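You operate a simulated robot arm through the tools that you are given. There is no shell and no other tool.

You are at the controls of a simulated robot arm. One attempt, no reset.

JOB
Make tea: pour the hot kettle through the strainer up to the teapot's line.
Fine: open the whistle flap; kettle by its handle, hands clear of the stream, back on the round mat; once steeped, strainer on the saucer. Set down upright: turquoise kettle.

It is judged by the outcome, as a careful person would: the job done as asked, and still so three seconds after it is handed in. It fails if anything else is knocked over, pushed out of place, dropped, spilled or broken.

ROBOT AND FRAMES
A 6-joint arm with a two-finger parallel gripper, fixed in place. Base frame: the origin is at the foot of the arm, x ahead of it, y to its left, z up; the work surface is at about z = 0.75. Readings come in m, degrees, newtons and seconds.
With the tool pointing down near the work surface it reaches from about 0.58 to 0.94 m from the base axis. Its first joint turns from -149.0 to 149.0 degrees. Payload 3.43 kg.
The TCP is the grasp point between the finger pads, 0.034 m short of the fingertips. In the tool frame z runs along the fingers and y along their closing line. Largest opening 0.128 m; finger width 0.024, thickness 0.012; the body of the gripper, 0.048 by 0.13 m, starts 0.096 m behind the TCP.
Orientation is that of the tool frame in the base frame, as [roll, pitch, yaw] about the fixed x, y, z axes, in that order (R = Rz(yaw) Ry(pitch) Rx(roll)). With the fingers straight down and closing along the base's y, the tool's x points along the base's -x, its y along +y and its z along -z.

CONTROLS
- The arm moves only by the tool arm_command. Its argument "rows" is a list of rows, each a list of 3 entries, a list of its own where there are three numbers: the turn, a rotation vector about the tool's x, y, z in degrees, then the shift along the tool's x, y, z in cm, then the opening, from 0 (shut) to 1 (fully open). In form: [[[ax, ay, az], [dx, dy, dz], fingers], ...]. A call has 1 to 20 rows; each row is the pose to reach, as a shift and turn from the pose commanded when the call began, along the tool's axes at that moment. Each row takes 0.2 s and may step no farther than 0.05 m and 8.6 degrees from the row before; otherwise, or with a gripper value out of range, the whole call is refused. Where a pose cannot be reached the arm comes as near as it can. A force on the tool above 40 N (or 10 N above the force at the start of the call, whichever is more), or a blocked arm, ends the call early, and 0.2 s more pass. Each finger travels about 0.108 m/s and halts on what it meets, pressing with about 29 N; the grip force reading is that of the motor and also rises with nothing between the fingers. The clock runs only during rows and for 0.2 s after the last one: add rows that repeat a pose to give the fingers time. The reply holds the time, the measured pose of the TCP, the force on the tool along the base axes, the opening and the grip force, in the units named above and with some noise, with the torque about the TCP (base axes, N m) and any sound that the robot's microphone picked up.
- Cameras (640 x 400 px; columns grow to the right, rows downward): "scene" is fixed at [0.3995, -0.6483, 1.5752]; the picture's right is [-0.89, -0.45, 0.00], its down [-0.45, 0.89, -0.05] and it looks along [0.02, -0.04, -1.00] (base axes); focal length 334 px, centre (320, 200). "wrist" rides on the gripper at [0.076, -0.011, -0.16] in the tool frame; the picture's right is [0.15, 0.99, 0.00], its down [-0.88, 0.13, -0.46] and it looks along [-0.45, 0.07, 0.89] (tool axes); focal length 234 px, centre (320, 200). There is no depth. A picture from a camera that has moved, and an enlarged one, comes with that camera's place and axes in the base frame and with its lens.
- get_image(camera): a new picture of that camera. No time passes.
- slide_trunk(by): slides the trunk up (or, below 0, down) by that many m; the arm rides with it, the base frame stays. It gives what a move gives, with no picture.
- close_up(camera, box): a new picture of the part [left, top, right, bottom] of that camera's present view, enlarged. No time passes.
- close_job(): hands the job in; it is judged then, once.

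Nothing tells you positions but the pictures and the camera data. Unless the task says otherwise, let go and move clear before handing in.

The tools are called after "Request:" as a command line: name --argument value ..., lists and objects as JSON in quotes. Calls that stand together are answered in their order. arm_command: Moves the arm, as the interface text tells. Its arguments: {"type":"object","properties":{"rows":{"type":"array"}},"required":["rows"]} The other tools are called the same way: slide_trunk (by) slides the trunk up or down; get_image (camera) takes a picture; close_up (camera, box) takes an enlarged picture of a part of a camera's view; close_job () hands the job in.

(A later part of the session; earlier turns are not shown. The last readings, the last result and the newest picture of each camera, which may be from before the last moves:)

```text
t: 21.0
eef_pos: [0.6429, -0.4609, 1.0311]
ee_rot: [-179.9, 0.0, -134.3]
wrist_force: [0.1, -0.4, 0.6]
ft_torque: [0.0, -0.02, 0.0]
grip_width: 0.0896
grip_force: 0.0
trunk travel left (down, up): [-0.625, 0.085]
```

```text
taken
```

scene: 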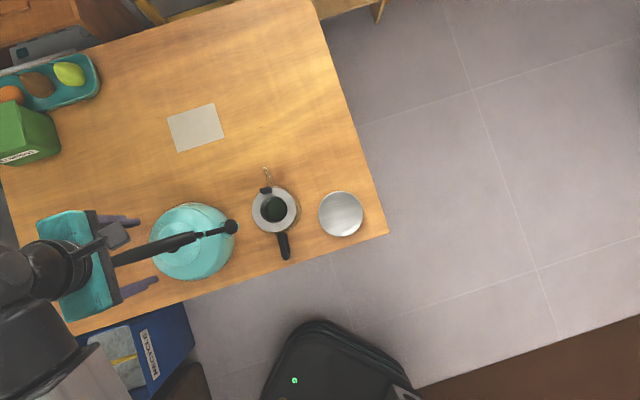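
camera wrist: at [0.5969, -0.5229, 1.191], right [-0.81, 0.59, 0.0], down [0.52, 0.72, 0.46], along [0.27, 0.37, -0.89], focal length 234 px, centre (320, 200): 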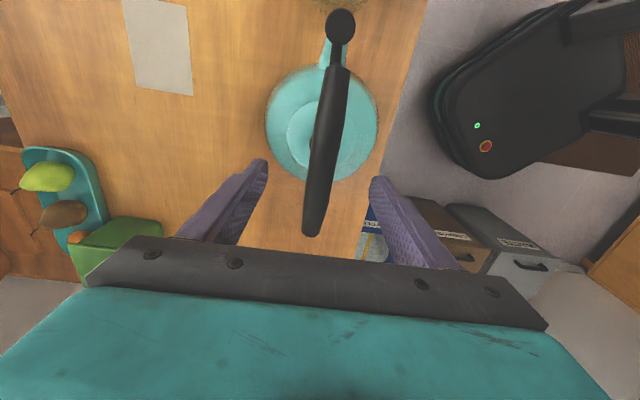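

Request:
arm_command --rows '[[[0, 0, 0], [0, 0, 2.5], 0.7], [[0, 0, 0], [0, 0, 4.9], 0.7], [[0, 0, 0], [0, 0, 4.9], 0.45], [[0, 0, 0], [0, 0, 4.9], 0.2], [[0, 0, 0], [0, 0, 4.9], 0.0], [[0, 0, 0], [0, 0, 4.9], 0.0], [[0, 0, 0], [0, 0, 4.9], 0.0]]'

Request:
get_image --camera "wrist"

Request:
get_image --camera "scene"

```text
t: 22.6
eef_pos: [0.6424, -0.4608, 0.9828]
ee_rot: [179.9, 0.0, -134.4]
wrist_force: [-0.3, 0.5, 1.1]
ft_torque: [0.02, 0.02, -0.29]
grip_width: 0.024
grip_force: 28.5
trunk travel left (down, up): [-0.625, 0.085]
```

```text
taken
camera wrist: at [0.5964, -0.5229, 1.1422], right [-0.81, 0.59, 0.0], down [0.52, 0.72, 0.46], along [0.27, 0.37, -0.89], focal length 234 px, centre (320, 200)
```

wrist: 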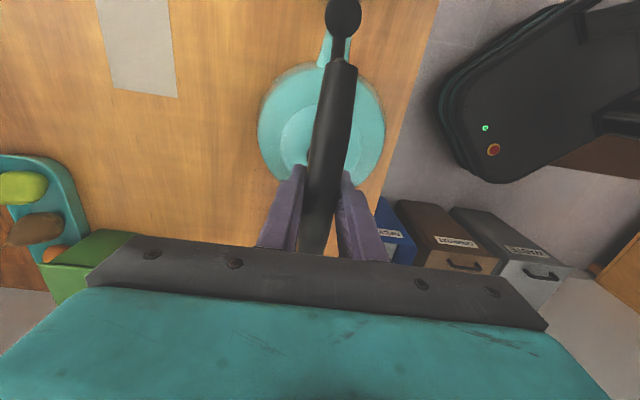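

```text
taken
```

scene: 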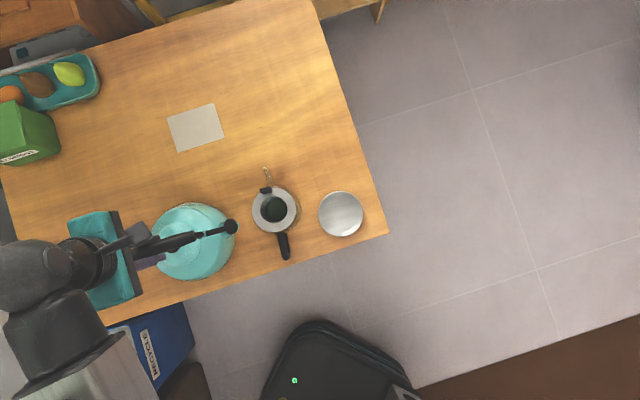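

The handle is gripped at width 0.024. Next is a small test lift to feel the weight and see what's under the kettle.

Request:
arm_command --rows '[[[0, 0, 0], [0, 0, -0.3], 0], [[0, 0, 0], [0, 0, -0.7], 0], [[0, 0, 0], [0, 0, -1.2], 0], [[0, 0, 0], [0, 0, -2.0], 0], [[0, 0, 0], [0, 0, -2.0], 0]]'

Request:
get_image --camera "wrist"

Request:
close_up --camera "scene" --box '[100, 150, 320, 300]'

```text
t: 23.8
eef_pos: [0.6433, -0.46, 1.0012]
ee_rot: [-180.0, 0.0, -134.4]
wrist_force: [0.1, 0.2, -10.5]
ft_torque: [0.11, -0.1, 0.01]
grip_width: 0.0243
grip_force: 29.2
trunk travel left (down, up): [-0.625, 0.085]
```

```text
taken
camera wrist: at [0.5972, -0.5233, 1.1613], right [-0.81, 0.59, 0.0], down [0.52, 0.72, 0.46], along [0.27, 0.37, -0.89], focal length 234 px, centre (320, 200)
```

wrist: 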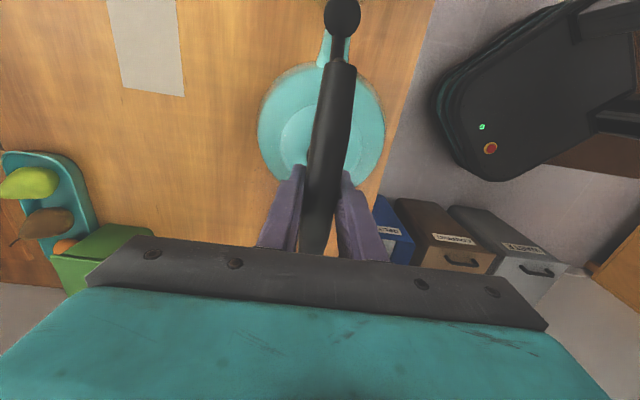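

```text
2.67 times, centred on (210, 225) of scene
camera zoom: at [0.3995, -0.6483, 1.5752], right [-0.89, -0.45, 0.0], down [-0.45, 0.89, -0.05], along [0.02, -0.04, -1.0], focal length 890 px, centre (613, 133)
```

zoom: 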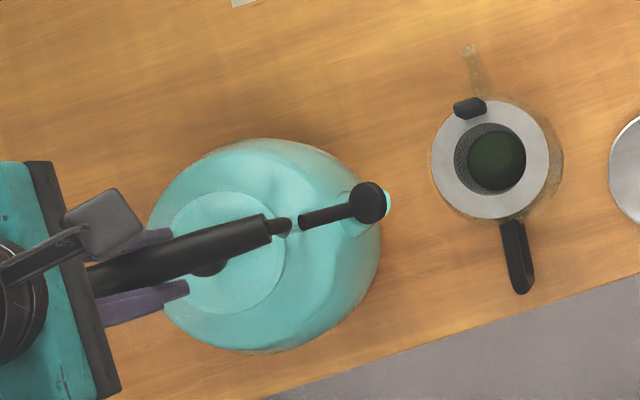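

Request:
arm_command --rows '[[[0, 0, 0], [0, 0, -1.5], 0], [[0, 0, 0], [0, 0, -3], 0], [[0, 0, 0], [0, 0, -4.5], 0], [[0, 0, 0], [1.2, -0.1, -5.5], 0], [[0, 0, 0], [2.5, -0.2, -6], 0], [[0, 0, 0], [3.8, -0.4, -6], 0], [[0, 0, 0], [5.1, -0.5, -6], 0], [[0, 0, 0], [6.4, -0.6, -6], 0], [[0, 0, 0], [6.4, -0.6, -6], 0]]'

Request:
get_image --camera "wrist"

Request:
get_image --camera "scene"

```text
t: 25.8
eef_pos: [0.6022, -0.5109, 1.0586]
ee_rot: [-180.0, 0.0, -134.3]
wrist_force: [-0.3, -0.5, -11.3]
ft_torque: [0.14, -0.13, -0.03]
grip_width: 0.0239
grip_force: 29.2
trunk travel left (down, up): [-0.625, 0.085]
```

```text
taken
camera wrist: at [0.5572, -0.5735, 1.2201], right [-0.81, 0.59, 0.0], down [0.52, 0.72, 0.46], along [0.27, 0.37, -0.89], focal length 234 px, centre (320, 200)
```

wrist: 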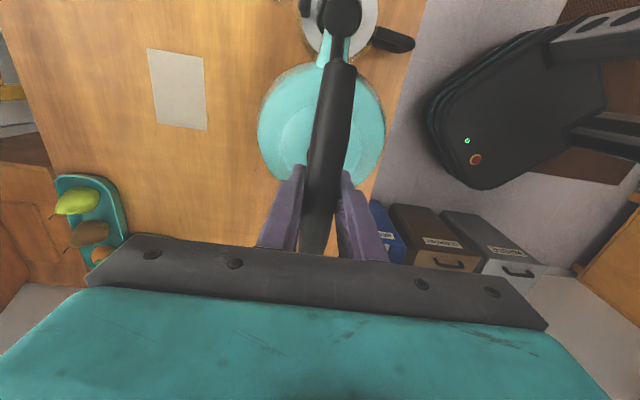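

```text
taken
```

scene: 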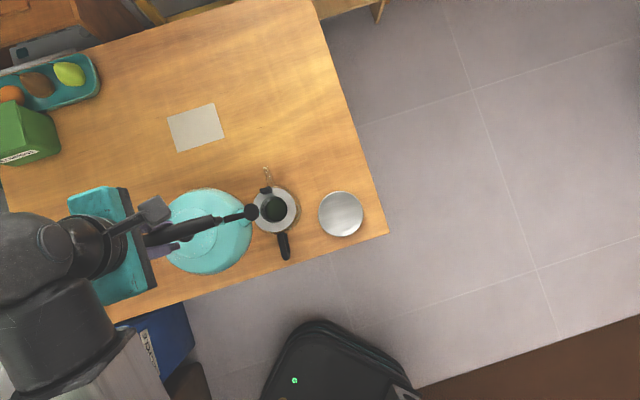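

Request:
arm_command --rows '[[[0, -2, 0], [0, 0, 0], 0], [[0, -4, 0], [0, 0, 0], 0], [[0, -6, 0], [0, 0, 0], 0], [[0, -8, 0], [0, 0, 0], 0], [[0, -10, 0], [0, 0, 0], 0], [[0, -10, 0], [0, 0, 0], 0]]'

Request:
get_image --camera "wrist"

Request:
close_up --camera "scene" --box '[100, 150, 320, 300]'

```text
t: 27.2
eef_pos: [0.6023, -0.5099, 1.0591]
ee_rot: [179.9, 10.0, -134.2]
wrist_force: [0.0, -0.4, -10.5]
ft_torque: [-0.09, 0.1, 0.02]
grip_width: 0.0239
grip_force: 29.3
trunk travel left (down, up): [-0.625, 0.085]
```

```text
taken
camera wrist: at [0.5384, -0.5927, 1.2044], right [-0.81, 0.59, -0.03], down [0.46, 0.65, 0.6], along [0.37, 0.47, -0.8], focal length 234 px, centre (320, 200)
```

wrist: 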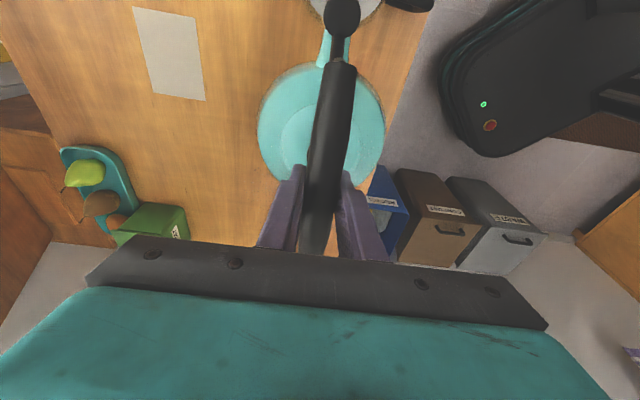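

```text
2.67 times, centred on (210, 225) of scene
camera zoom: at [0.3995, -0.6483, 1.5752], right [-0.89, -0.45, 0.0], down [-0.45, 0.89, -0.05], along [0.02, -0.04, -1.0], focal length 890 px, centre (613, 133)
```

zoom: 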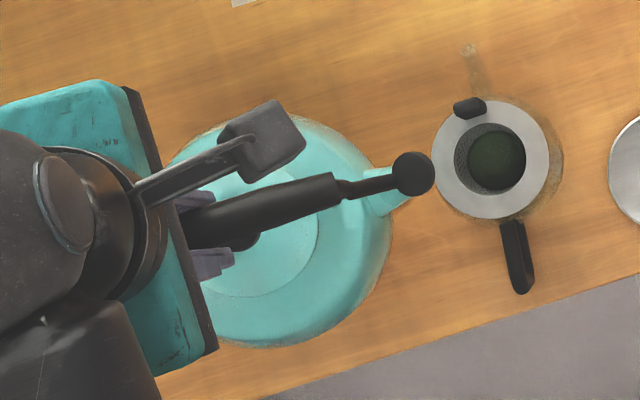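

The kettle follows the wrist rigidly and weighs about 1.1 kg. I'll now bring the spout over the strainer and tilt further in small steps.

Request:
arm_command --rows '[[[0, -1, 0], [1.06, 0, 0.2], 0], [[0, -3, 0], [2.1, 0, 0.4], 0], [[0, -5, 0], [3.2, 0, 0.6], 0], [[0, -7, 0], [4.2, 0, 0.8], 0], [[0, -9, 0], [5.3, 0, 1.0], 0], [[0, -10, 0], [5.3, 0, 1.0], 0]]'

Request:
get_image --camera "wrist"

Request:
get_image --camera "scene"

Request:
close_up --camera "scene" --box '[100, 150, 320, 300]'

```text
t: 28.6
eef_pos: [0.5661, -0.5462, 1.0419]
ee_rot: [-179.9, 20.0, -134.3]
wrist_force: [1.1, 0.5, -8.6]
ft_torque: [-0.37, 0.29, 0.02]
grip_width: 0.0237
grip_force: 28.7
trunk travel left (down, up): [-0.625, 0.085]
```

```text
taken
camera wrist: at [0.4861, -0.6453, 1.1669], right [-0.8, 0.59, -0.05], down [0.38, 0.57, 0.73], along [0.46, 0.57, -0.68], focal length 234 px, centre (320, 200)
```

wrist: 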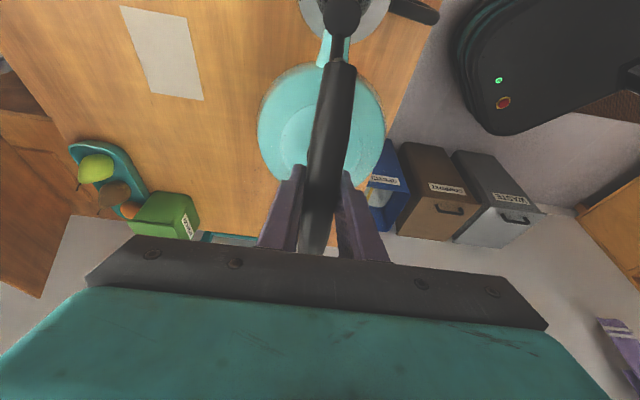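

```text
taken
```

scene: 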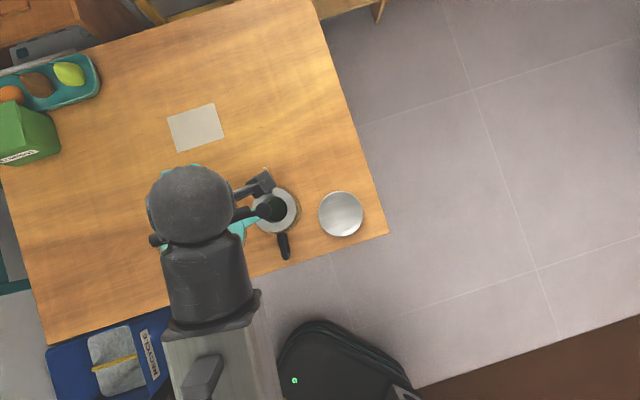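

```text
2.67 times, centred on (210, 225) of scene
camera zoom: at [0.3995, -0.6483, 1.5752], right [-0.89, -0.45, 0.0], down [-0.45, 0.89, -0.05], along [0.02, -0.04, -1.0], focal length 890 px, centre (613, 133)
```

zoom: 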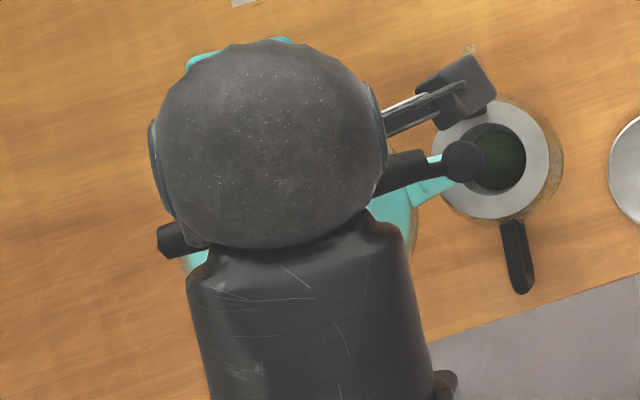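

Request:
arm_command --rows '[[[0, 0, 0], [0, 0, 0], 0]]'

Request:
close_up --camera "wrist" --box '[260, 0, 440, 90]'

Request:
close_up --camera "scene" --box '[220, 160, 320, 270]'

```text
t: 29.0
eef_pos: [0.5659, -0.5462, 1.0419]
ee_rot: [180.0, 20.0, -134.2]
wrist_force: [1.4, 0.2, -8.5]
ft_torque: [-0.38, 0.22, 0.02]
grip_width: 0.0239
grip_force: 29.3
trunk travel left (down, up): [-0.625, 0.085]
```

```text
3.56 times, centred on (350, 45) of wrist
camera zoom: at [0.4861, -0.6452, 1.1669], right [-0.8, 0.59, -0.05], down [0.38, 0.57, 0.73], along [0.46, 0.57, -0.68], focal length 833 px, centre (213, 751)
```

zoom: 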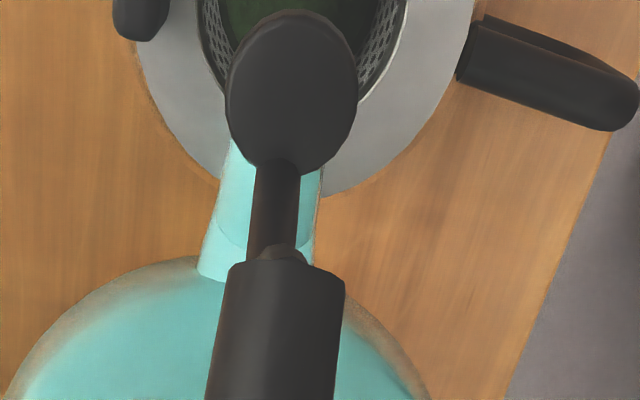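

```text
3.64 times, centred on (270, 215) of scene
camera zoom: at [0.3995, -0.6483, 1.5752], right [-0.89, -0.45, 0.0], down [-0.45, 0.89, -0.05], along [0.02, -0.04, -1.0], focal length 1214 px, centre (502, 146)
```

zoom: 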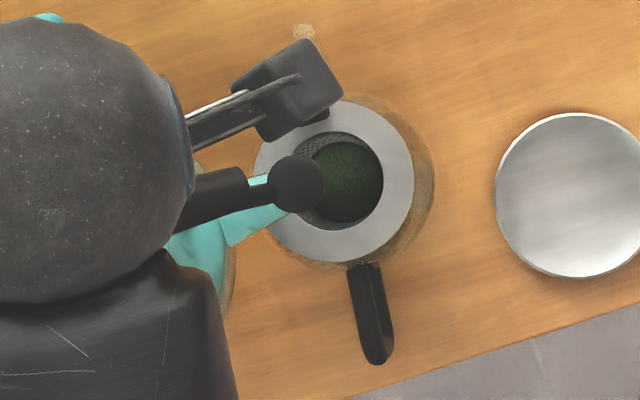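

Request:
arm_command --rows '[[[0, 0, 0], [-0.5, 0, -1.4], 0], [[0, 0, 0], [-1.03, 0, -2.82], 0], [[0, 0, 0], [-1.03, 0, -2.82], 0]]'

Request:
close_up --camera "wrist" --box '[260, 0, 440, 90]'

Request:
close_up --camera "scene" --box '[220, 160, 320, 270]'

```text
t: 29.8
eef_pos: [0.5677, -0.5455, 1.0707]
ee_rot: [-180.0, 19.9, -134.3]
wrist_force: [-0.1, 0.6, -11.1]
ft_torque: [-0.31, 0.33, 0.01]
grip_width: 0.024
grip_force: 29.1
trunk travel left (down, up): [-0.625, 0.085]
```

```text
3.56 times, centred on (350, 45) of wrist
camera zoom: at [0.4868, -0.6452, 1.1959], right [-0.8, 0.59, -0.05], down [0.38, 0.57, 0.73], along [0.46, 0.57, -0.68], focal length 833 px, centre (213, 751)
```

zoom: 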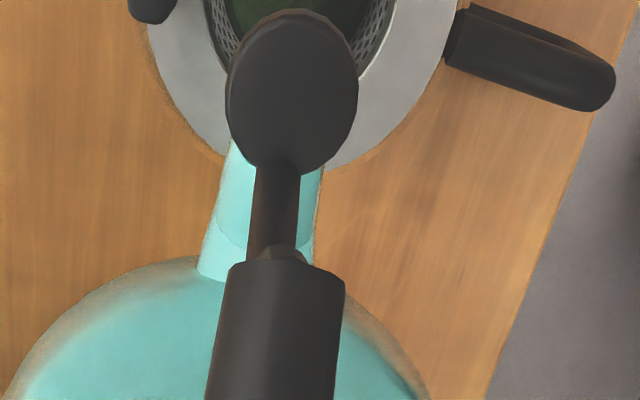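

```text
3.64 times, centred on (270, 215) of scene
camera zoom: at [0.3995, -0.6483, 1.5752], right [-0.89, -0.45, 0.0], down [-0.45, 0.89, -0.05], along [0.02, -0.04, -1.0], focal length 1214 px, centre (502, 146)
```

zoom: 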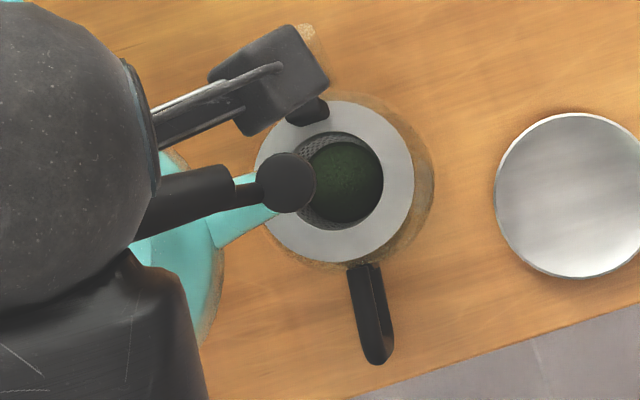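

That was light contact between kettle and strainer rim, now clear, and the teapot hasn't moved. I'll stay higher and tilt on in small steps.

Request:
arm_command --rows '[[[0, -1.5, 0], [0.4, 0, -0.15], 0], [[0, -3, 0], [0.85, 0, -0.3], 0], [[0, -4.5, 0], [1.3, 0, -0.46], 0], [[0, -6, 0], [1.7, 0, -0.62], 0], [[0, -6, 0], [1.7, 0, -0.62], 0]]'

Request:
close_up --camera "wrist" --box '[240, 0, 440, 140]'

Request:
close_up --camera "scene" --box '[220, 160, 320, 270]'

```text
t: 31.0
eef_pos: [0.5541, -0.5601, 1.0707]
ee_rot: [-180.0, 26.0, -134.3]
wrist_force: [-0.7, 0.5, -11.3]
ft_torque: [-0.45, 0.47, 0.0]
grip_width: 0.024
grip_force: 29.5
trunk travel left (down, up): [-0.625, 0.085]
```

```text
2.86 times, centred on (340, 70) of wrist
camera zoom: at [0.4651, -0.6673, 1.1816], right [-0.8, 0.6, -0.06], down [0.32, 0.51, 0.8], along [0.51, 0.62, -0.6], focal length 669 px, centre (263, 571)
```

zoom: 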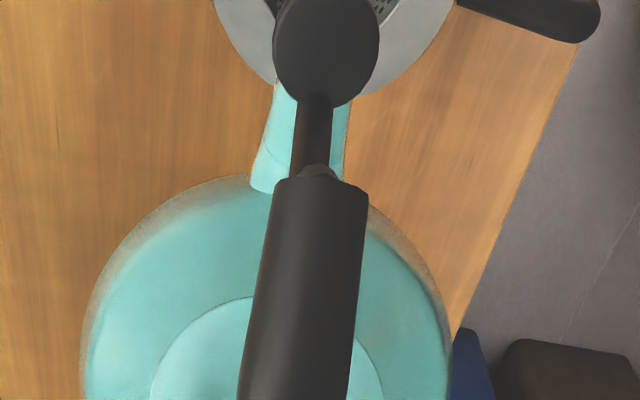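

```text
3.64 times, centred on (270, 215) of scene
camera zoom: at [0.3995, -0.6483, 1.5752], right [-0.89, -0.45, 0.0], down [-0.45, 0.89, -0.05], along [0.02, -0.04, -1.0], focal length 1214 px, centre (502, 146)
```

zoom: 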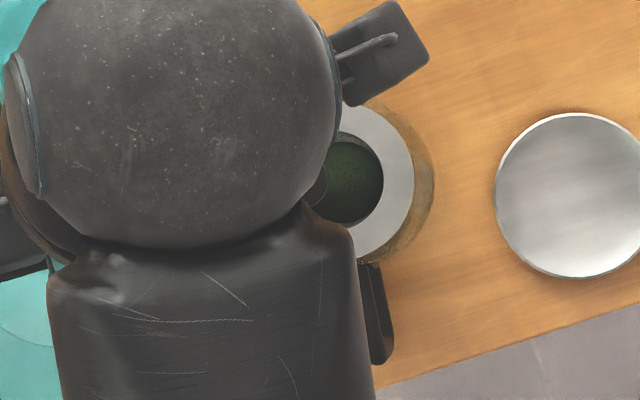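

Request:
arm_command --rows '[[[0, -1.3, 0], [0.5, 0, 0.1], 0], [[0, -2.7, 0], [1.0, 0, 0.2], 0], [[0, -4, 0], [1.48, 0, 0.28], 0], [[0, -4, 0], [1.48, 0, 0.28], 0]]'

Request:
close_up --camera "wrist" --box '[240, 0, 440, 140]'

Request:
close_up --camera "scene" --box '[220, 160, 320, 270]'

```text
t: 32.0
eef_pos: [0.5456, -0.5689, 1.0622]
ee_rot: [180.0, 30.0, -134.3]
wrist_force: [0.7, -0.4, -11.7]
ft_torque: [-0.53, 0.48, -0.05]
grip_width: 0.024
grip_force: 29.9
trunk travel left (down, up): [-0.625, 0.085]
```

```text
2.86 times, centred on (340, 70) of wrist
camera zoom: at [0.4514, -0.6807, 1.1632], right [-0.8, 0.6, -0.07], down [0.28, 0.47, 0.84], along [0.54, 0.64, -0.55], focal length 669 px, centre (263, 571)
```

zoom: 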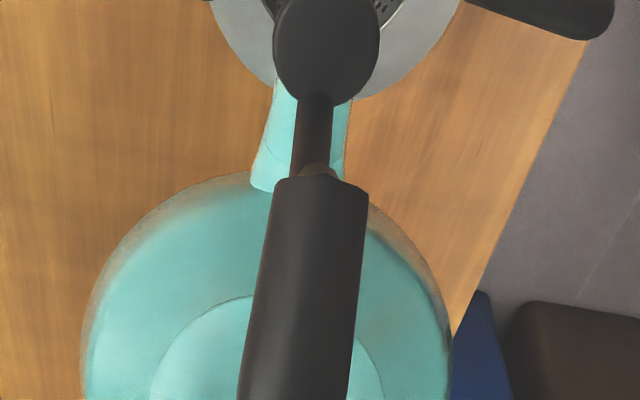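

```text
3.64 times, centred on (270, 215) of scene
camera zoom: at [0.3995, -0.6483, 1.5752], right [-0.89, -0.45, 0.0], down [-0.45, 0.89, -0.05], along [0.02, -0.04, -1.0], focal length 1214 px, centre (502, 146)
```

zoom: 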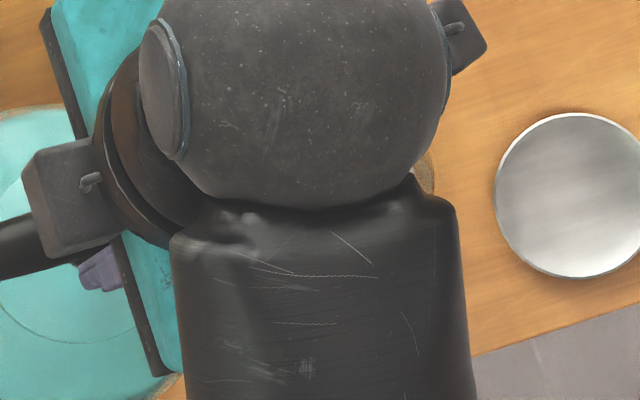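

Request:
arm_command --rows '[[[0, -1.3, 0], [0.36, 0, -0.2], 0], [[0, -2.7, 0], [0.72, 0, -0.41], 0], [[0, -4, 0], [1.08, 0, -0.62], 0], [[0, -4, 0], [1.08, 0, -0.62], 0]]'

Request:
close_up --camera "wrist" --box '[240, 0, 440, 140]'

Request:
get_image --camera "scene"

```text
t: 33.0
eef_pos: [0.5366, -0.5765, 1.0625]
ee_rot: [-179.9, 34.0, -134.4]
wrist_force: [-0.5, 0.2, -11.1]
ft_torque: [-0.52, 0.53, 0.04]
grip_width: 0.0245
grip_force: 28.5
trunk travel left (down, up): [-0.625, 0.085]
```

```text
2.86 times, centred on (340, 70) of wrist
camera zoom: at [0.4381, -0.6944, 1.1526], right [-0.79, 0.6, -0.08], down [0.24, 0.43, 0.87], along [0.56, 0.67, -0.49], focal length 669 px, centre (263, 571)
```

zoom: 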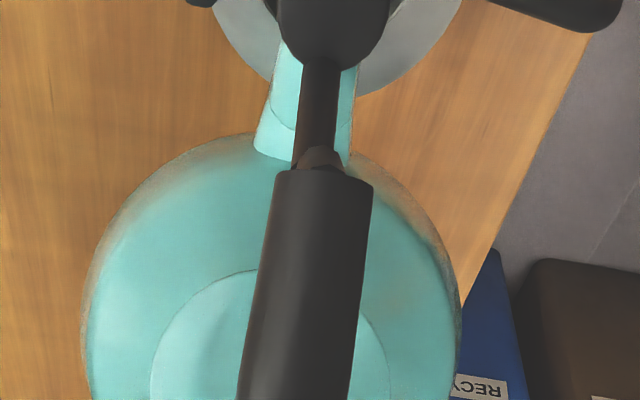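

```text
taken
```

scene: 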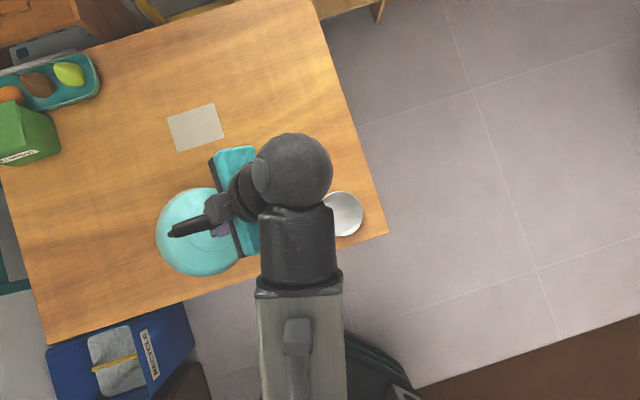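

The kettle has started to slip round in the pads at about 0.74 N·m, so this straight-down grip can't tilt far enough. Nothing has poured yet, so I'll set it back and re-grip with the fingers lying closer to the bar line for more holding torque.

Request:
arm_command --rows '[[[0, 0, 0], [-1.4, 0, -2.07], 0], [[0, 0, 0], [-2.8, 0, -4.15], 0], [[0, 3.84, 0], [-3.79, 0, -3.48], 0], [[0, 7.68, 0], [-4.78, 0, -2.81], 0], [[0, 11.5, 0], [-5.77, 0, -2.15], 0], [[0, 15.35, 0], [-6.76, 0, -1.48], 0], [[0, 19.2, 0], [-7.74, 0, -0.81], 0], [[0, 23.0, 0], [-8.73, 0, -0.15], 0], [[0, 26.9, 0], [-9.72, 0, 0.52], 0], [[0, 30.7, 0], [-10.71, 0, 1.19], 0], [[0, 30.7, 0], [-10.71, 0, 1.19], 0]]'

Request:
get_image --camera "wrist"

Request:
get_image --camera "scene"

```text
t: 35.4
eef_pos: [0.6025, -0.5095, 1.1127]
ee_rot: [-179.9, 3.3, -134.4]
wrist_force: [-0.3, -0.8, -11.4]
ft_torque: [0.25, -0.2, -0.02]
grip_width: 0.0241
grip_force: 29.2
trunk travel left (down, up): [-0.625, 0.085]
```

```text
taken
camera wrist: at [0.5511, -0.5781, 1.2677], right [-0.81, 0.59, -0.01], down [0.5, 0.7, 0.51], along [0.3, 0.4, -0.86], focal length 234 px, centre (320, 200)
```

wrist: 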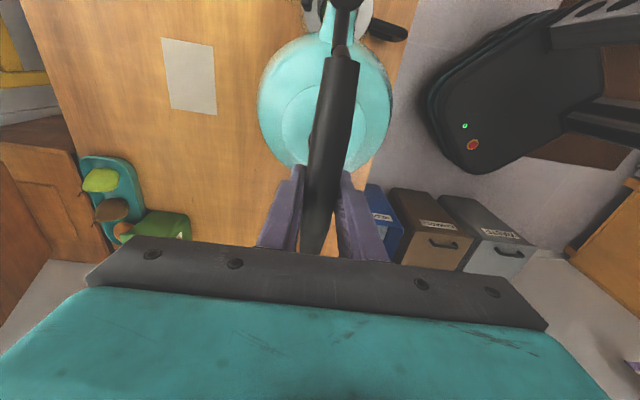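

```text
taken
```

scene: 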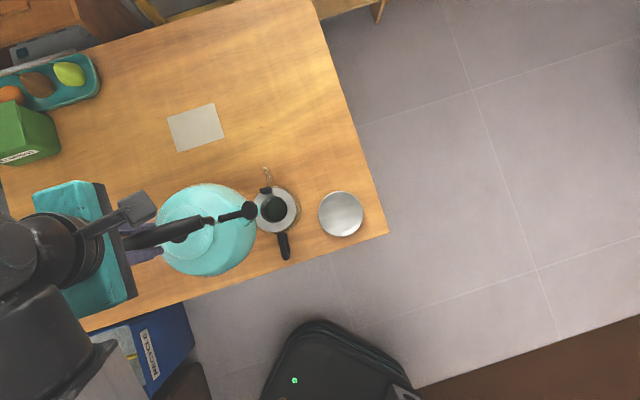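

Request:
arm_command --rows '[[[0, -1.3, 0], [-1.25, 0.11, 0.07], 0], [[0, -2.6, 0], [-2.5, 0.22, 0.14], 0], [[0, -3.9, 0], [-3.76, 0.34, 0.22], 0], [[0, -3.9, 0], [-5.0, 0.45, 0.29], 0], [[0, -3.9, 0], [-6.26, 0.56, 0.36], 0], [[0, -3.9, 0], [-6.1, 0.56, 2.4], 0], [[0, -3.9, 0], [-5.9, 0.56, 4.9], 0], [[0, -3.9, 0], [-5.75, 0.56, 7.4], 0], [[0, -3.9, 0], [-5.66, 0.56, 9.9], 0], [[0, -3.9, 0], [-5.6, 0.56, 10.9], 0], [[0, -3.9, 0], [-5.6, 0.56, 10.9], 0]]'

Request:
get_image --camera "wrist"

Request:
get_image --camera "scene"

```text
t: 37.8
eef_pos: [0.6428, -0.4597, 1.0067]
ee_rot: [-179.9, 7.1, -134.3]
wrist_force: [0.1, -0.6, -11.4]
ft_torque: [0.13, -0.12, 0.03]
grip_width: 0.0238
grip_force: 29.4
trunk travel left (down, up): [-0.625, 0.085]
```

```text
taken
camera wrist: at [0.5838, -0.5372, 1.1561], right [-0.81, 0.59, -0.02], down [0.48, 0.68, 0.56], along [0.34, 0.45, -0.83], focal length 234 px, centre (320, 200)
```

wrist: 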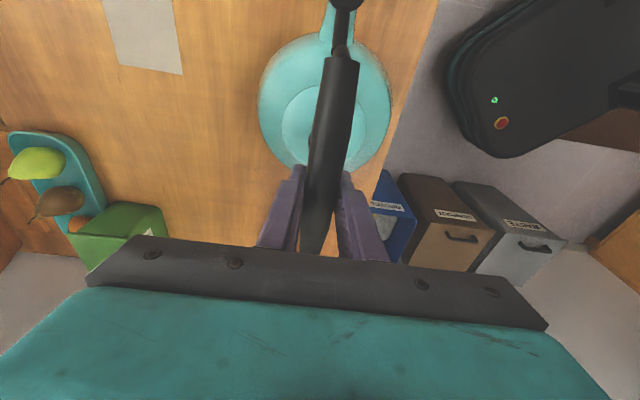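

```text
taken
```

scene: 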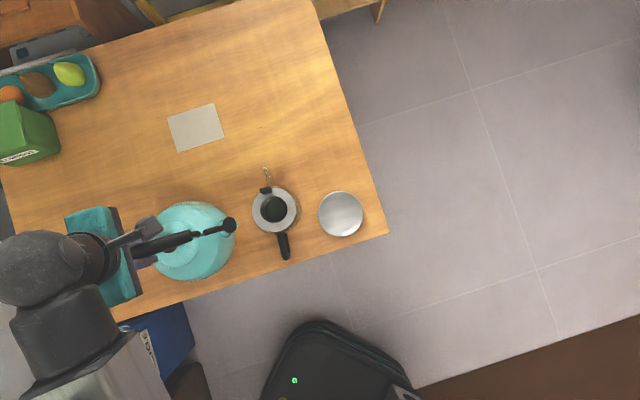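

Request:
arm_command --rows '[[[0, 0, 0], [0.12, 0, 1.0], 0], [[0, 0, 0], [0.22, 0, 1.7], 0], [[0, 0, 0], [0.26, 0, 2.1], 0], [[0, 0, 0], [0.29, 0, 2.35], 0], [[0, 0, 0], [0.29, 0, 2.35], 0]]'

```text
t: 39.0
eef_pos: [0.6417, -0.4601, 0.9853]
ee_rot: [-179.7, 7.2, -134.4]
wrist_force: [-2.9, -4.7, 17.2]
ft_torque: [0.3, -0.25, -0.02]
grip_width: 0.0242
grip_force: 29.0
trunk travel left (down, up): [-0.625, 0.085]
```

Request:
arm_command --rows '[[[0, 0, 0], [0, 0, -0.15], 0], [[0, 0, 0], [0, 0, -0.15], 0.3], [[0, 0, 0], [0, 0, -0.15], 0.6], [[0, 0, 0], [0, 0, -0.15], 0.7], [[0, 0, 0], [0, 0, -0.15], 0.7]]'

Request:
get_image --camera "wrist"

Request:
close_up --camera "scene" --box '[100, 150, 320, 300]'

```text
t: 40.2
eef_pos: [0.6428, -0.4606, 0.9851]
ee_rot: [-180.0, 7.3, -134.2]
wrist_force: [0.7, 0.4, 0.7]
ft_torque: [0.01, 0.02, 0.01]
grip_width: 0.0898
grip_force: 0.0
trunk travel left (down, up): [-0.625, 0.085]
```

```text
taken
camera wrist: at [0.5837, -0.5368, 1.1342], right [-0.81, 0.59, -0.02], down [0.48, 0.68, 0.56], along [0.34, 0.45, -0.83], focal length 234 px, centre (320, 200)
```

wrist: 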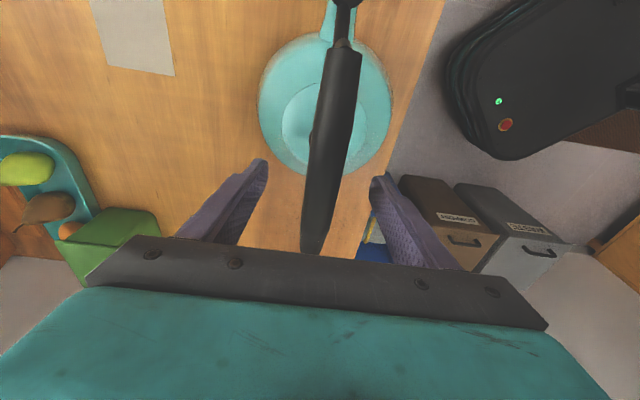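

```text
2.67 times, centred on (210, 225) of scene
camera zoom: at [0.3995, -0.6483, 1.5752], right [-0.89, -0.45, 0.0], down [-0.45, 0.89, -0.05], along [0.02, -0.04, -1.0], focal length 890 px, centre (613, 133)
```

zoom: 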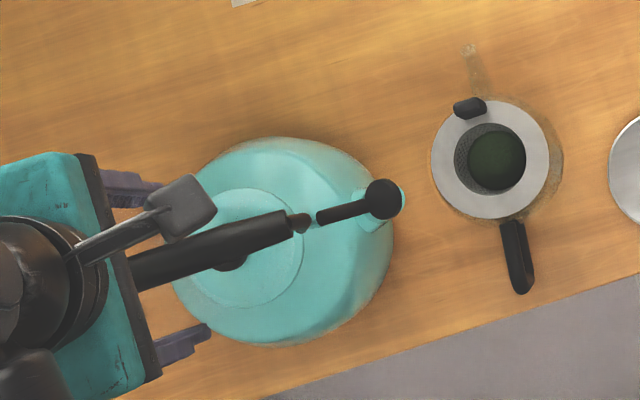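

Request:
arm_command --rows '[[[0, 0, 0], [-0.4, 0, -3.3], 0.7], [[0, 0, 0], [-0.8, 0, -6.6], 0.7], [[0, 0, 0], [-1.27, 0, -9.92], 0.7]]'

Request:
arm_command --rows '[[[0, 7.75, 0], [-1.15, 0, -0.04], 0.7], [[0, 15.5, 0], [-2.3, 0, -0.08], 0.7], [[0, 23.25, 0], [-3.4, 0, -0.12], 0.7], [[0, 31, 0], [-4.6, 0, -0.17], 0.7], [[0, 38.75, 0], [-5.7, 0, -0.2], 0.7], [[0, 46.5, 0], [-6.9, 0, -0.25], 0.7], [[0, 54.25, 0], [-8.0, 0, -0.3], 0.7], [[0, 62, 0], [-9.17, 0, -0.34], 0.7]]'

Request:
get_image --camera "wrist"

Request:
get_image --camera "scene"

```text
t: 41.0
eef_pos: [0.6419, -0.4598, 1.0837]
ee_rot: [-180.0, 7.3, -134.4]
wrist_force: [-0.5, -0.6, 0.8]
ft_torque: [0.02, -0.05, 0.0]
grip_width: 0.0894
grip_force: 0.1
trunk travel left (down, up): [-0.625, 0.085]
```

```text
t: 42.8
eef_pos: [0.7069, -0.3951, 1.1005]
ee_rot: [-179.5, -54.9, -134.4]
wrist_force: [0.5, -0.7, 0.3]
ft_torque: [0.04, -0.01, 0.02]
grip_width: 0.0896
grip_force: 0.1
trunk travel left (down, up): [-0.625, 0.085]
```

```text
taken
camera wrist: at [0.7736, -0.3404, 1.2542], right [-0.77, 0.63, 0.12], down [0.52, 0.72, -0.46], along [-0.37, -0.29, -0.88], focal length 234 px, centre (320, 200)
```

wrist: 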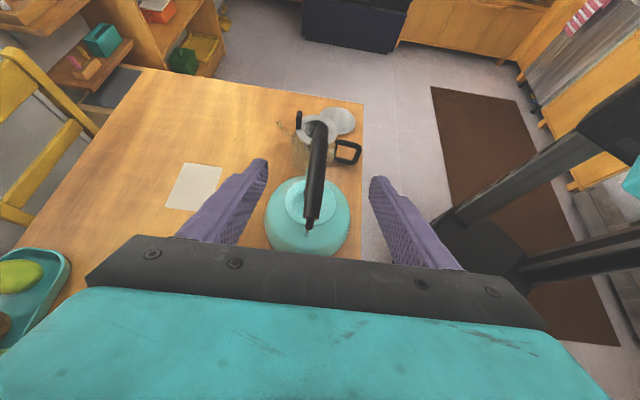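

```text
taken
```

scene: 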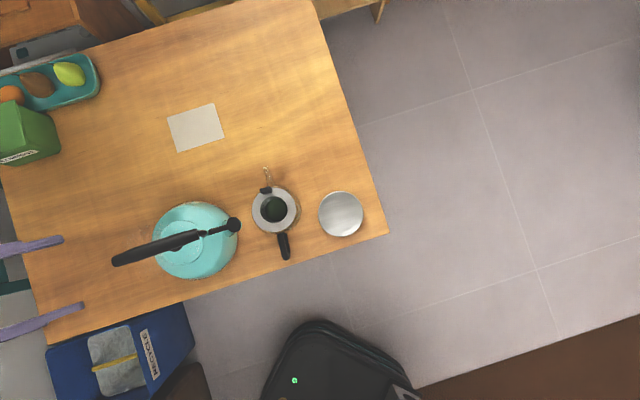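

Request:
close_up --camera "scene" --box '[100, 190, 250, 284]'

Request:
close_up --camera "wrist" --box '[250, 100, 390, 260]'

```text
4.26 times, centred on (175, 237) of scene
camera zoom: at [0.3995, -0.6483, 1.5752], right [-0.89, -0.45, 0.0], down [-0.45, 0.89, -0.05], along [0.02, -0.04, -1.0], focal length 1421 px, centre (937, 43)
```

zoom: 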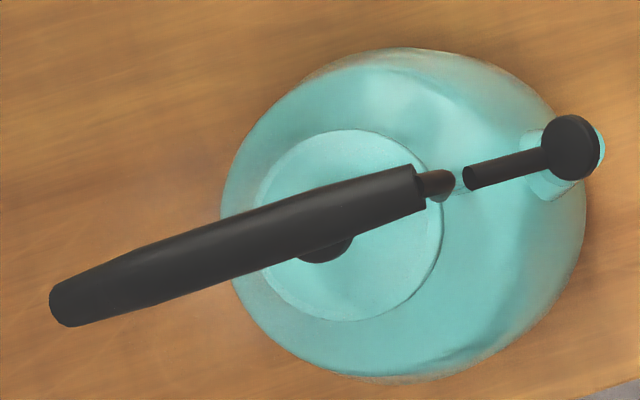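

```text
2.50 times, centred on (320, 180) of wrist
camera zoom: at [0.7736, -0.3404, 1.2542], right [-0.77, 0.63, 0.12], down [0.52, 0.72, -0.46], along [-0.37, -0.29, -0.88], focal length 585 px, centre (320, 250)
```

zoom: 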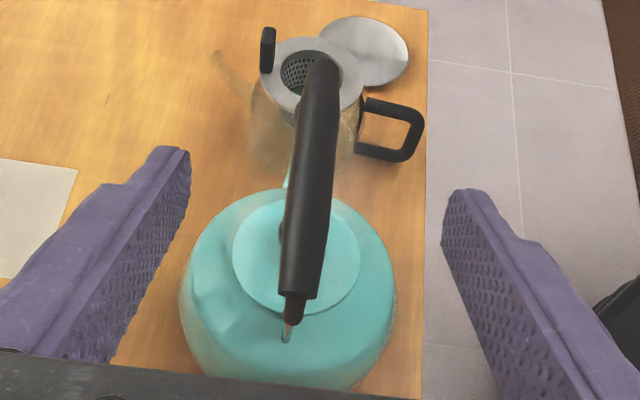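

Request:
arm_command --rows '[[[0, 0, 0], [-2.6, 0, 2.5], 0.7], [[0, 0, 0], [-5.27, 0, 4.94], 0.7]]'

Request:
get_image --camera "wrist"

```text
t: 43.4
eef_pos: [0.6979, -0.403, 1.0286]
ee_rot: [-179.9, -54.8, -134.6]
wrist_force: [0.7, -0.4, -0.1]
ft_torque: [0.0, 0.02, 0.01]
grip_width: 0.0894
grip_force: 0.1
trunk travel left (down, up): [-0.625, 0.085]
```

```text
taken
camera wrist: at [0.7663, -0.3499, 1.1831], right [-0.77, 0.63, 0.12], down [0.52, 0.72, -0.46], along [-0.37, -0.29, -0.88], focal length 234 px, centre (320, 200)
```

wrist: 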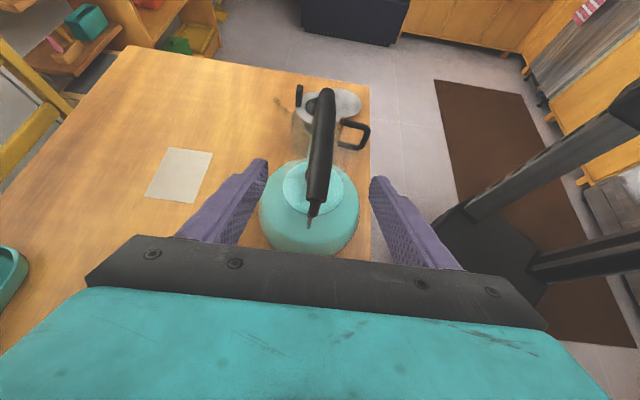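

Request:
arm_command --rows '[[[0, 0, 0], [0, 0, 2.7], 0.7], [[0, 0, 0], [0, 0, 5.4], 0.7], [[0, 0, 0], [0, 0, 8.0], 0.7]]'

Request:
get_image --camera "wrist"

Request:
close_up --camera "scene" --box '[100, 190, 250, 284]'

```text
t: 44.2
eef_pos: [0.6534, -0.4469, 0.9822]
ee_rot: [-179.9, -54.7, -134.5]
wrist_force: [-0.2, 0.7, -0.2]
ft_torque: [0.0, -0.01, -0.04]
grip_width: 0.0897
grip_force: 0.0
trunk travel left (down, up): [-0.625, 0.085]
```

```text
taken
camera wrist: at [0.7214, -0.3947, 1.1368], right [-0.77, 0.63, 0.12], down [0.52, 0.72, -0.46], along [-0.37, -0.29, -0.88], focal length 234 px, centre (320, 200)
```

wrist: 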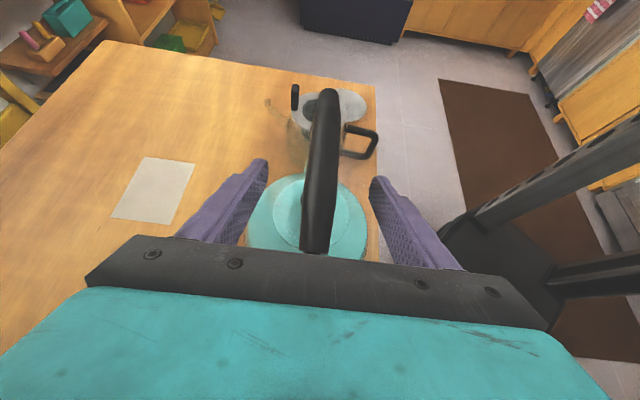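

```text
4.26 times, centred on (175, 237) of scene
camera zoom: at [0.3995, -0.6483, 1.5752], right [-0.89, -0.45, 0.0], down [-0.45, 0.89, -0.05], along [0.02, -0.04, -1.0], focal length 1421 px, centre (937, 43)
```

zoom: 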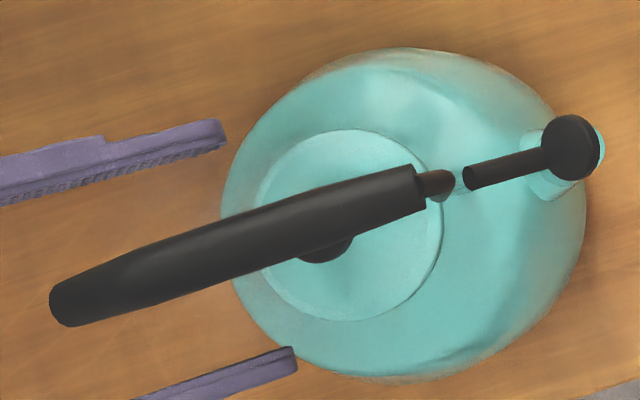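

Request:
arm_command --rows '[[[0, 0, 0], [0, 0, 0], 0.45], [[0, 0, 0], [0, 0, 0], 0.25], [[0, 0, 0], [0, 0, 0], 0], [[0, 0, 0], [0, 0, 0], 0], [[0, 0, 0], [0, 0, 0], 0]]'

Request:
close_up --camera "scene" --box '[100, 190, 250, 284]'

Request:
get_image --camera "wrist"

```text
t: 45.4
eef_pos: [0.6543, -0.4484, 0.9813]
ee_rot: [-179.8, -54.8, -134.5]
wrist_force: [1.7, -1.7, 0.1]
ft_torque: [-0.06, 0.0, 0.07]
grip_width: 0.0242
grip_force: 29.3
trunk travel left (down, up): [-0.625, 0.085]
```

```text
4.26 times, centred on (175, 237) of scene
camera zoom: at [0.3995, -0.6483, 1.5752], right [-0.89, -0.45, 0.0], down [-0.45, 0.89, -0.05], along [0.02, -0.04, -1.0], focal length 1421 px, centre (937, 43)
```

zoom: 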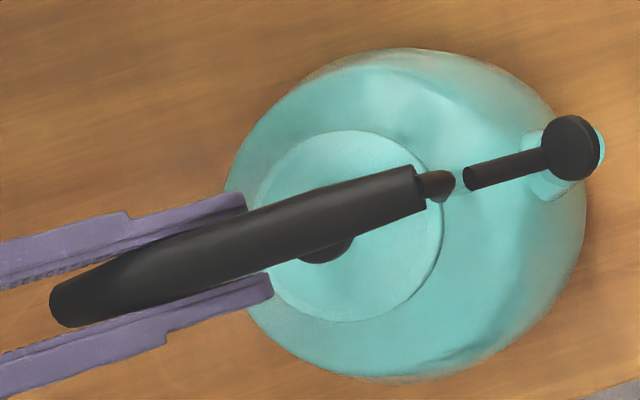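

```text
taken
camera wrist: at [0.7218, -0.3946, 1.1366], right [-0.77, 0.63, 0.12], down [0.52, 0.72, -0.46], along [-0.37, -0.29, -0.88], focal length 234 px, centre (320, 200)
```

wrist: 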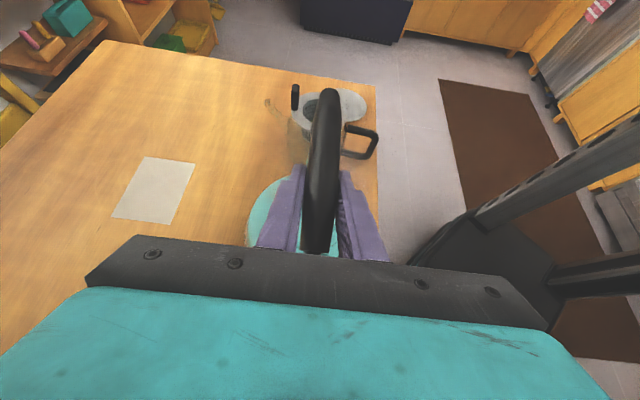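

Request:
arm_command --rows '[[[0, 0, 0], [0.4, 0, -0.29], 0], [[0, 0, 0], [1.2, 0, -0.86], 0], [[0, 0, 0], [2.45, 0, -1.73], 0], [[0, 0, 0], [2.45, 0, -1.73], 0]]'

Request:
get_image --camera "wrist"

Request:
close_up --camera "scene" --box '[100, 150, 320, 300]'

```text
t: 46.4
eef_pos: [0.6537, -0.4496, 1.0127]
ee_rot: [180.0, -54.8, -134.3]
wrist_force: [0.8, 0.1, -11.7]
ft_torque: [0.3, -0.3, -0.01]
grip_width: 0.0241
grip_force: 28.9
trunk travel left (down, up): [-0.625, 0.085]
```

```text
taken
camera wrist: at [0.7218, -0.3961, 1.1666], right [-0.77, 0.63, 0.12], down [0.52, 0.72, -0.46], along [-0.37, -0.29, -0.88], focal length 234 px, centre (320, 200)
```

wrist: 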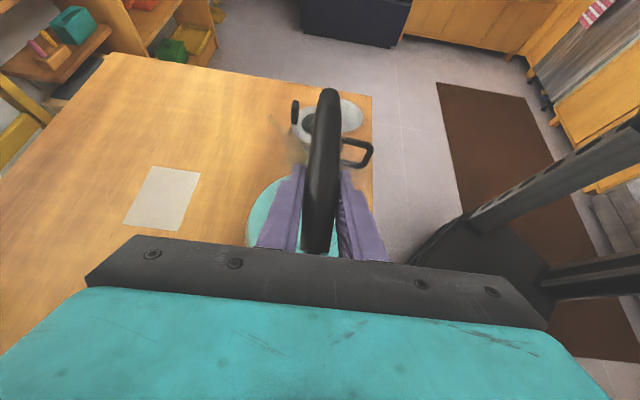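

```text
2.67 times, centred on (210, 225) of scene
camera zoom: at [0.3995, -0.6483, 1.5752], right [-0.89, -0.45, 0.0], down [-0.45, 0.89, -0.05], along [0.02, -0.04, -1.0], focal length 890 px, centre (613, 133)
```

zoom: 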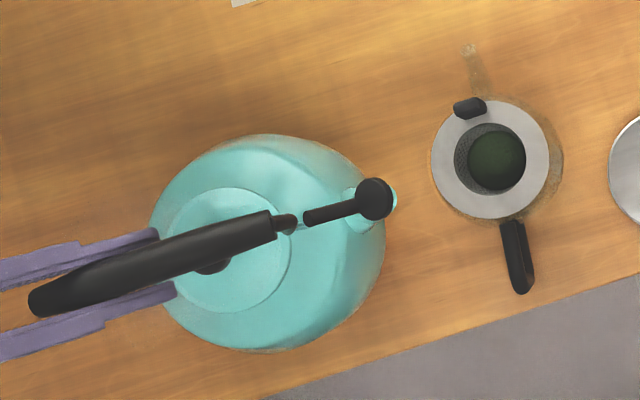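

The new grip holds the kettle level without slipping. I'll carry it toward the teapot and begin the pour tilt again in steps.

Request:
arm_command --rows '[[[0, 0, 0], [1.56, 0, -1.1], 0], [[0, 0, 0], [3.1, 0, -2.2], 0], [[0, 0, 0], [4.68, 0, -3.3], 0], [[0, -2.86, 0], [5.57, -0.07, -2.04], 0], [[0, -5.7, 0], [6.46, -0.13, -0.78], 0], [[0, -8.6, 0], [7.35, -0.2, 0.48], 0], [[0, -11.4, 0], [8.24, -0.27, 1.74], 0], [[0, -14.3, 0], [9.12, -0.34, 3.0], 0], [[0, -17.1, 0], [10.0, -0.4, 4.26], 0], [[0, -20, 0], [10.9, -0.47, 5.52], 0], [[0, -20, 0], [10.9, -0.47, 5.52], 0]]'

Request:
get_image --camera "wrist"

Request:
get_image --camera "scene"

Request:
close_up --camera "scene" --box '[100, 150, 320, 300]'

```text
t: 48.8
eef_pos: [0.5824, -0.5305, 1.07]
ee_rot: [-179.9, -34.6, -134.2]
wrist_force: [0.6, 0.3, -11.6]
ft_torque: [-0.19, 0.17, 0.03]
grip_width: 0.0242
grip_force: 29.2
trunk travel left (down, up): [-0.625, 0.085]
```

```text
taken
camera wrist: at [0.6092, -0.518, 1.2448], right [-0.79, 0.61, 0.08], down [0.59, 0.79, -0.13], along [-0.14, -0.05, -0.99], focal length 234 px, centre (320, 200)
```

wrist: 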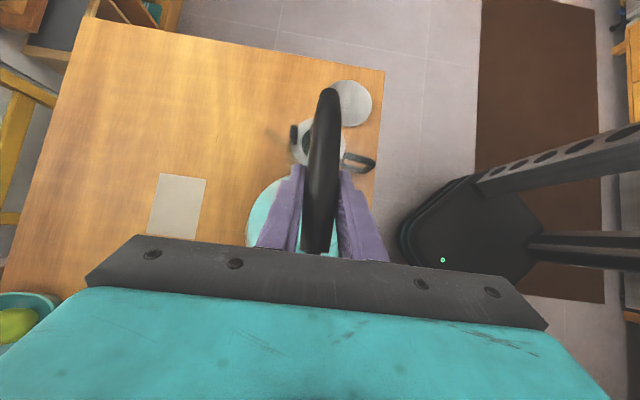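

```text
taken
```

scene: 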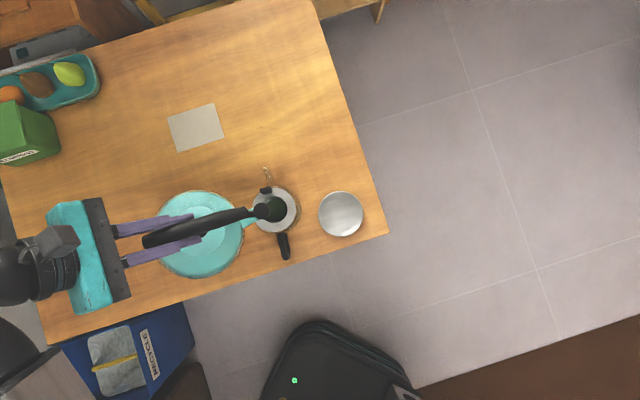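

```text
2.67 times, centred on (210, 225) of scene
camera zoom: at [0.3995, -0.6483, 1.5752], right [-0.89, -0.45, 0.0], down [-0.45, 0.89, -0.05], along [0.02, -0.04, -1.0], focal length 890 px, centre (613, 133)
```

zoom: 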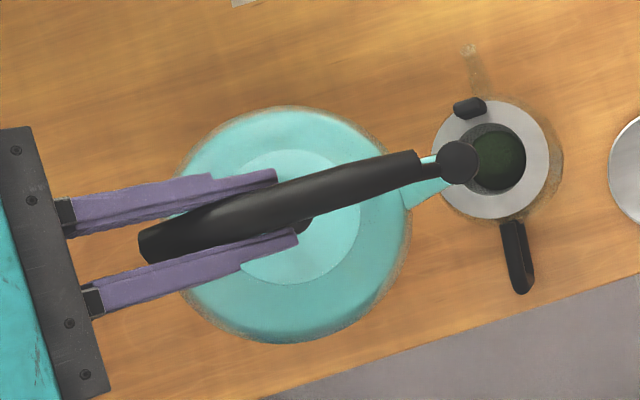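

Request:
arm_command --rows '[[[0, -2, 0], [0.53, 0.1, 0.34], 0], [[0, -4, 0], [1.06, 0.2, 0.68], 0], [[0, -6, 0], [1.58, 0.25, 1.02], 0], [[0, -8, 0], [2.1, 0.35, 1.36], 0], [[0, -10, 0], [2.64, 0.4, 1.7], 0], [[0, -10, 0], [2.64, 0.4, 1.7], 0]]'

Request:
close_up --camera "scene" --box '[100, 150, 320, 300]'

Request:
get_image --camera "wrist"

```text
t: 50.2
eef_pos: [0.5576, -0.5489, 1.0703]
ee_rot: [180.0, -24.8, -134.3]
wrist_force: [-0.3, 0.2, -10.9]
ft_torque: [-0.41, 0.36, 0.01]
grip_width: 0.0241
grip_force: 28.8
trunk travel left (down, up): [-0.625, 0.085]
```

```text
2.67 times, centred on (210, 225) of scene
camera zoom: at [0.3995, -0.6483, 1.5752], right [-0.89, -0.45, 0.0], down [-0.45, 0.89, -0.05], along [0.02, -0.04, -1.0], focal length 890 px, centre (613, 133)
```

zoom: 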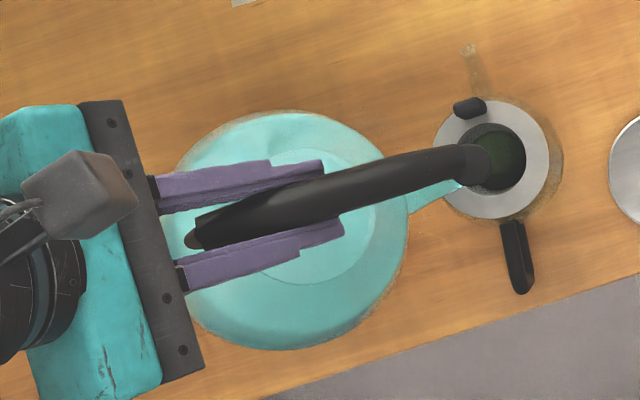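

```text
taken
camera wrist: at [0.5639, -0.5592, 1.2481], right [-0.8, 0.6, 0.06], down [0.6, 0.8, 0.04], along [-0.02, 0.07, -1.0], focal length 234 px, centre (320, 200)
```

wrist: 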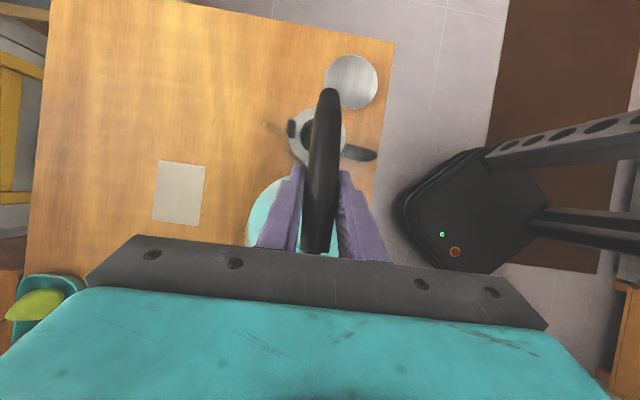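

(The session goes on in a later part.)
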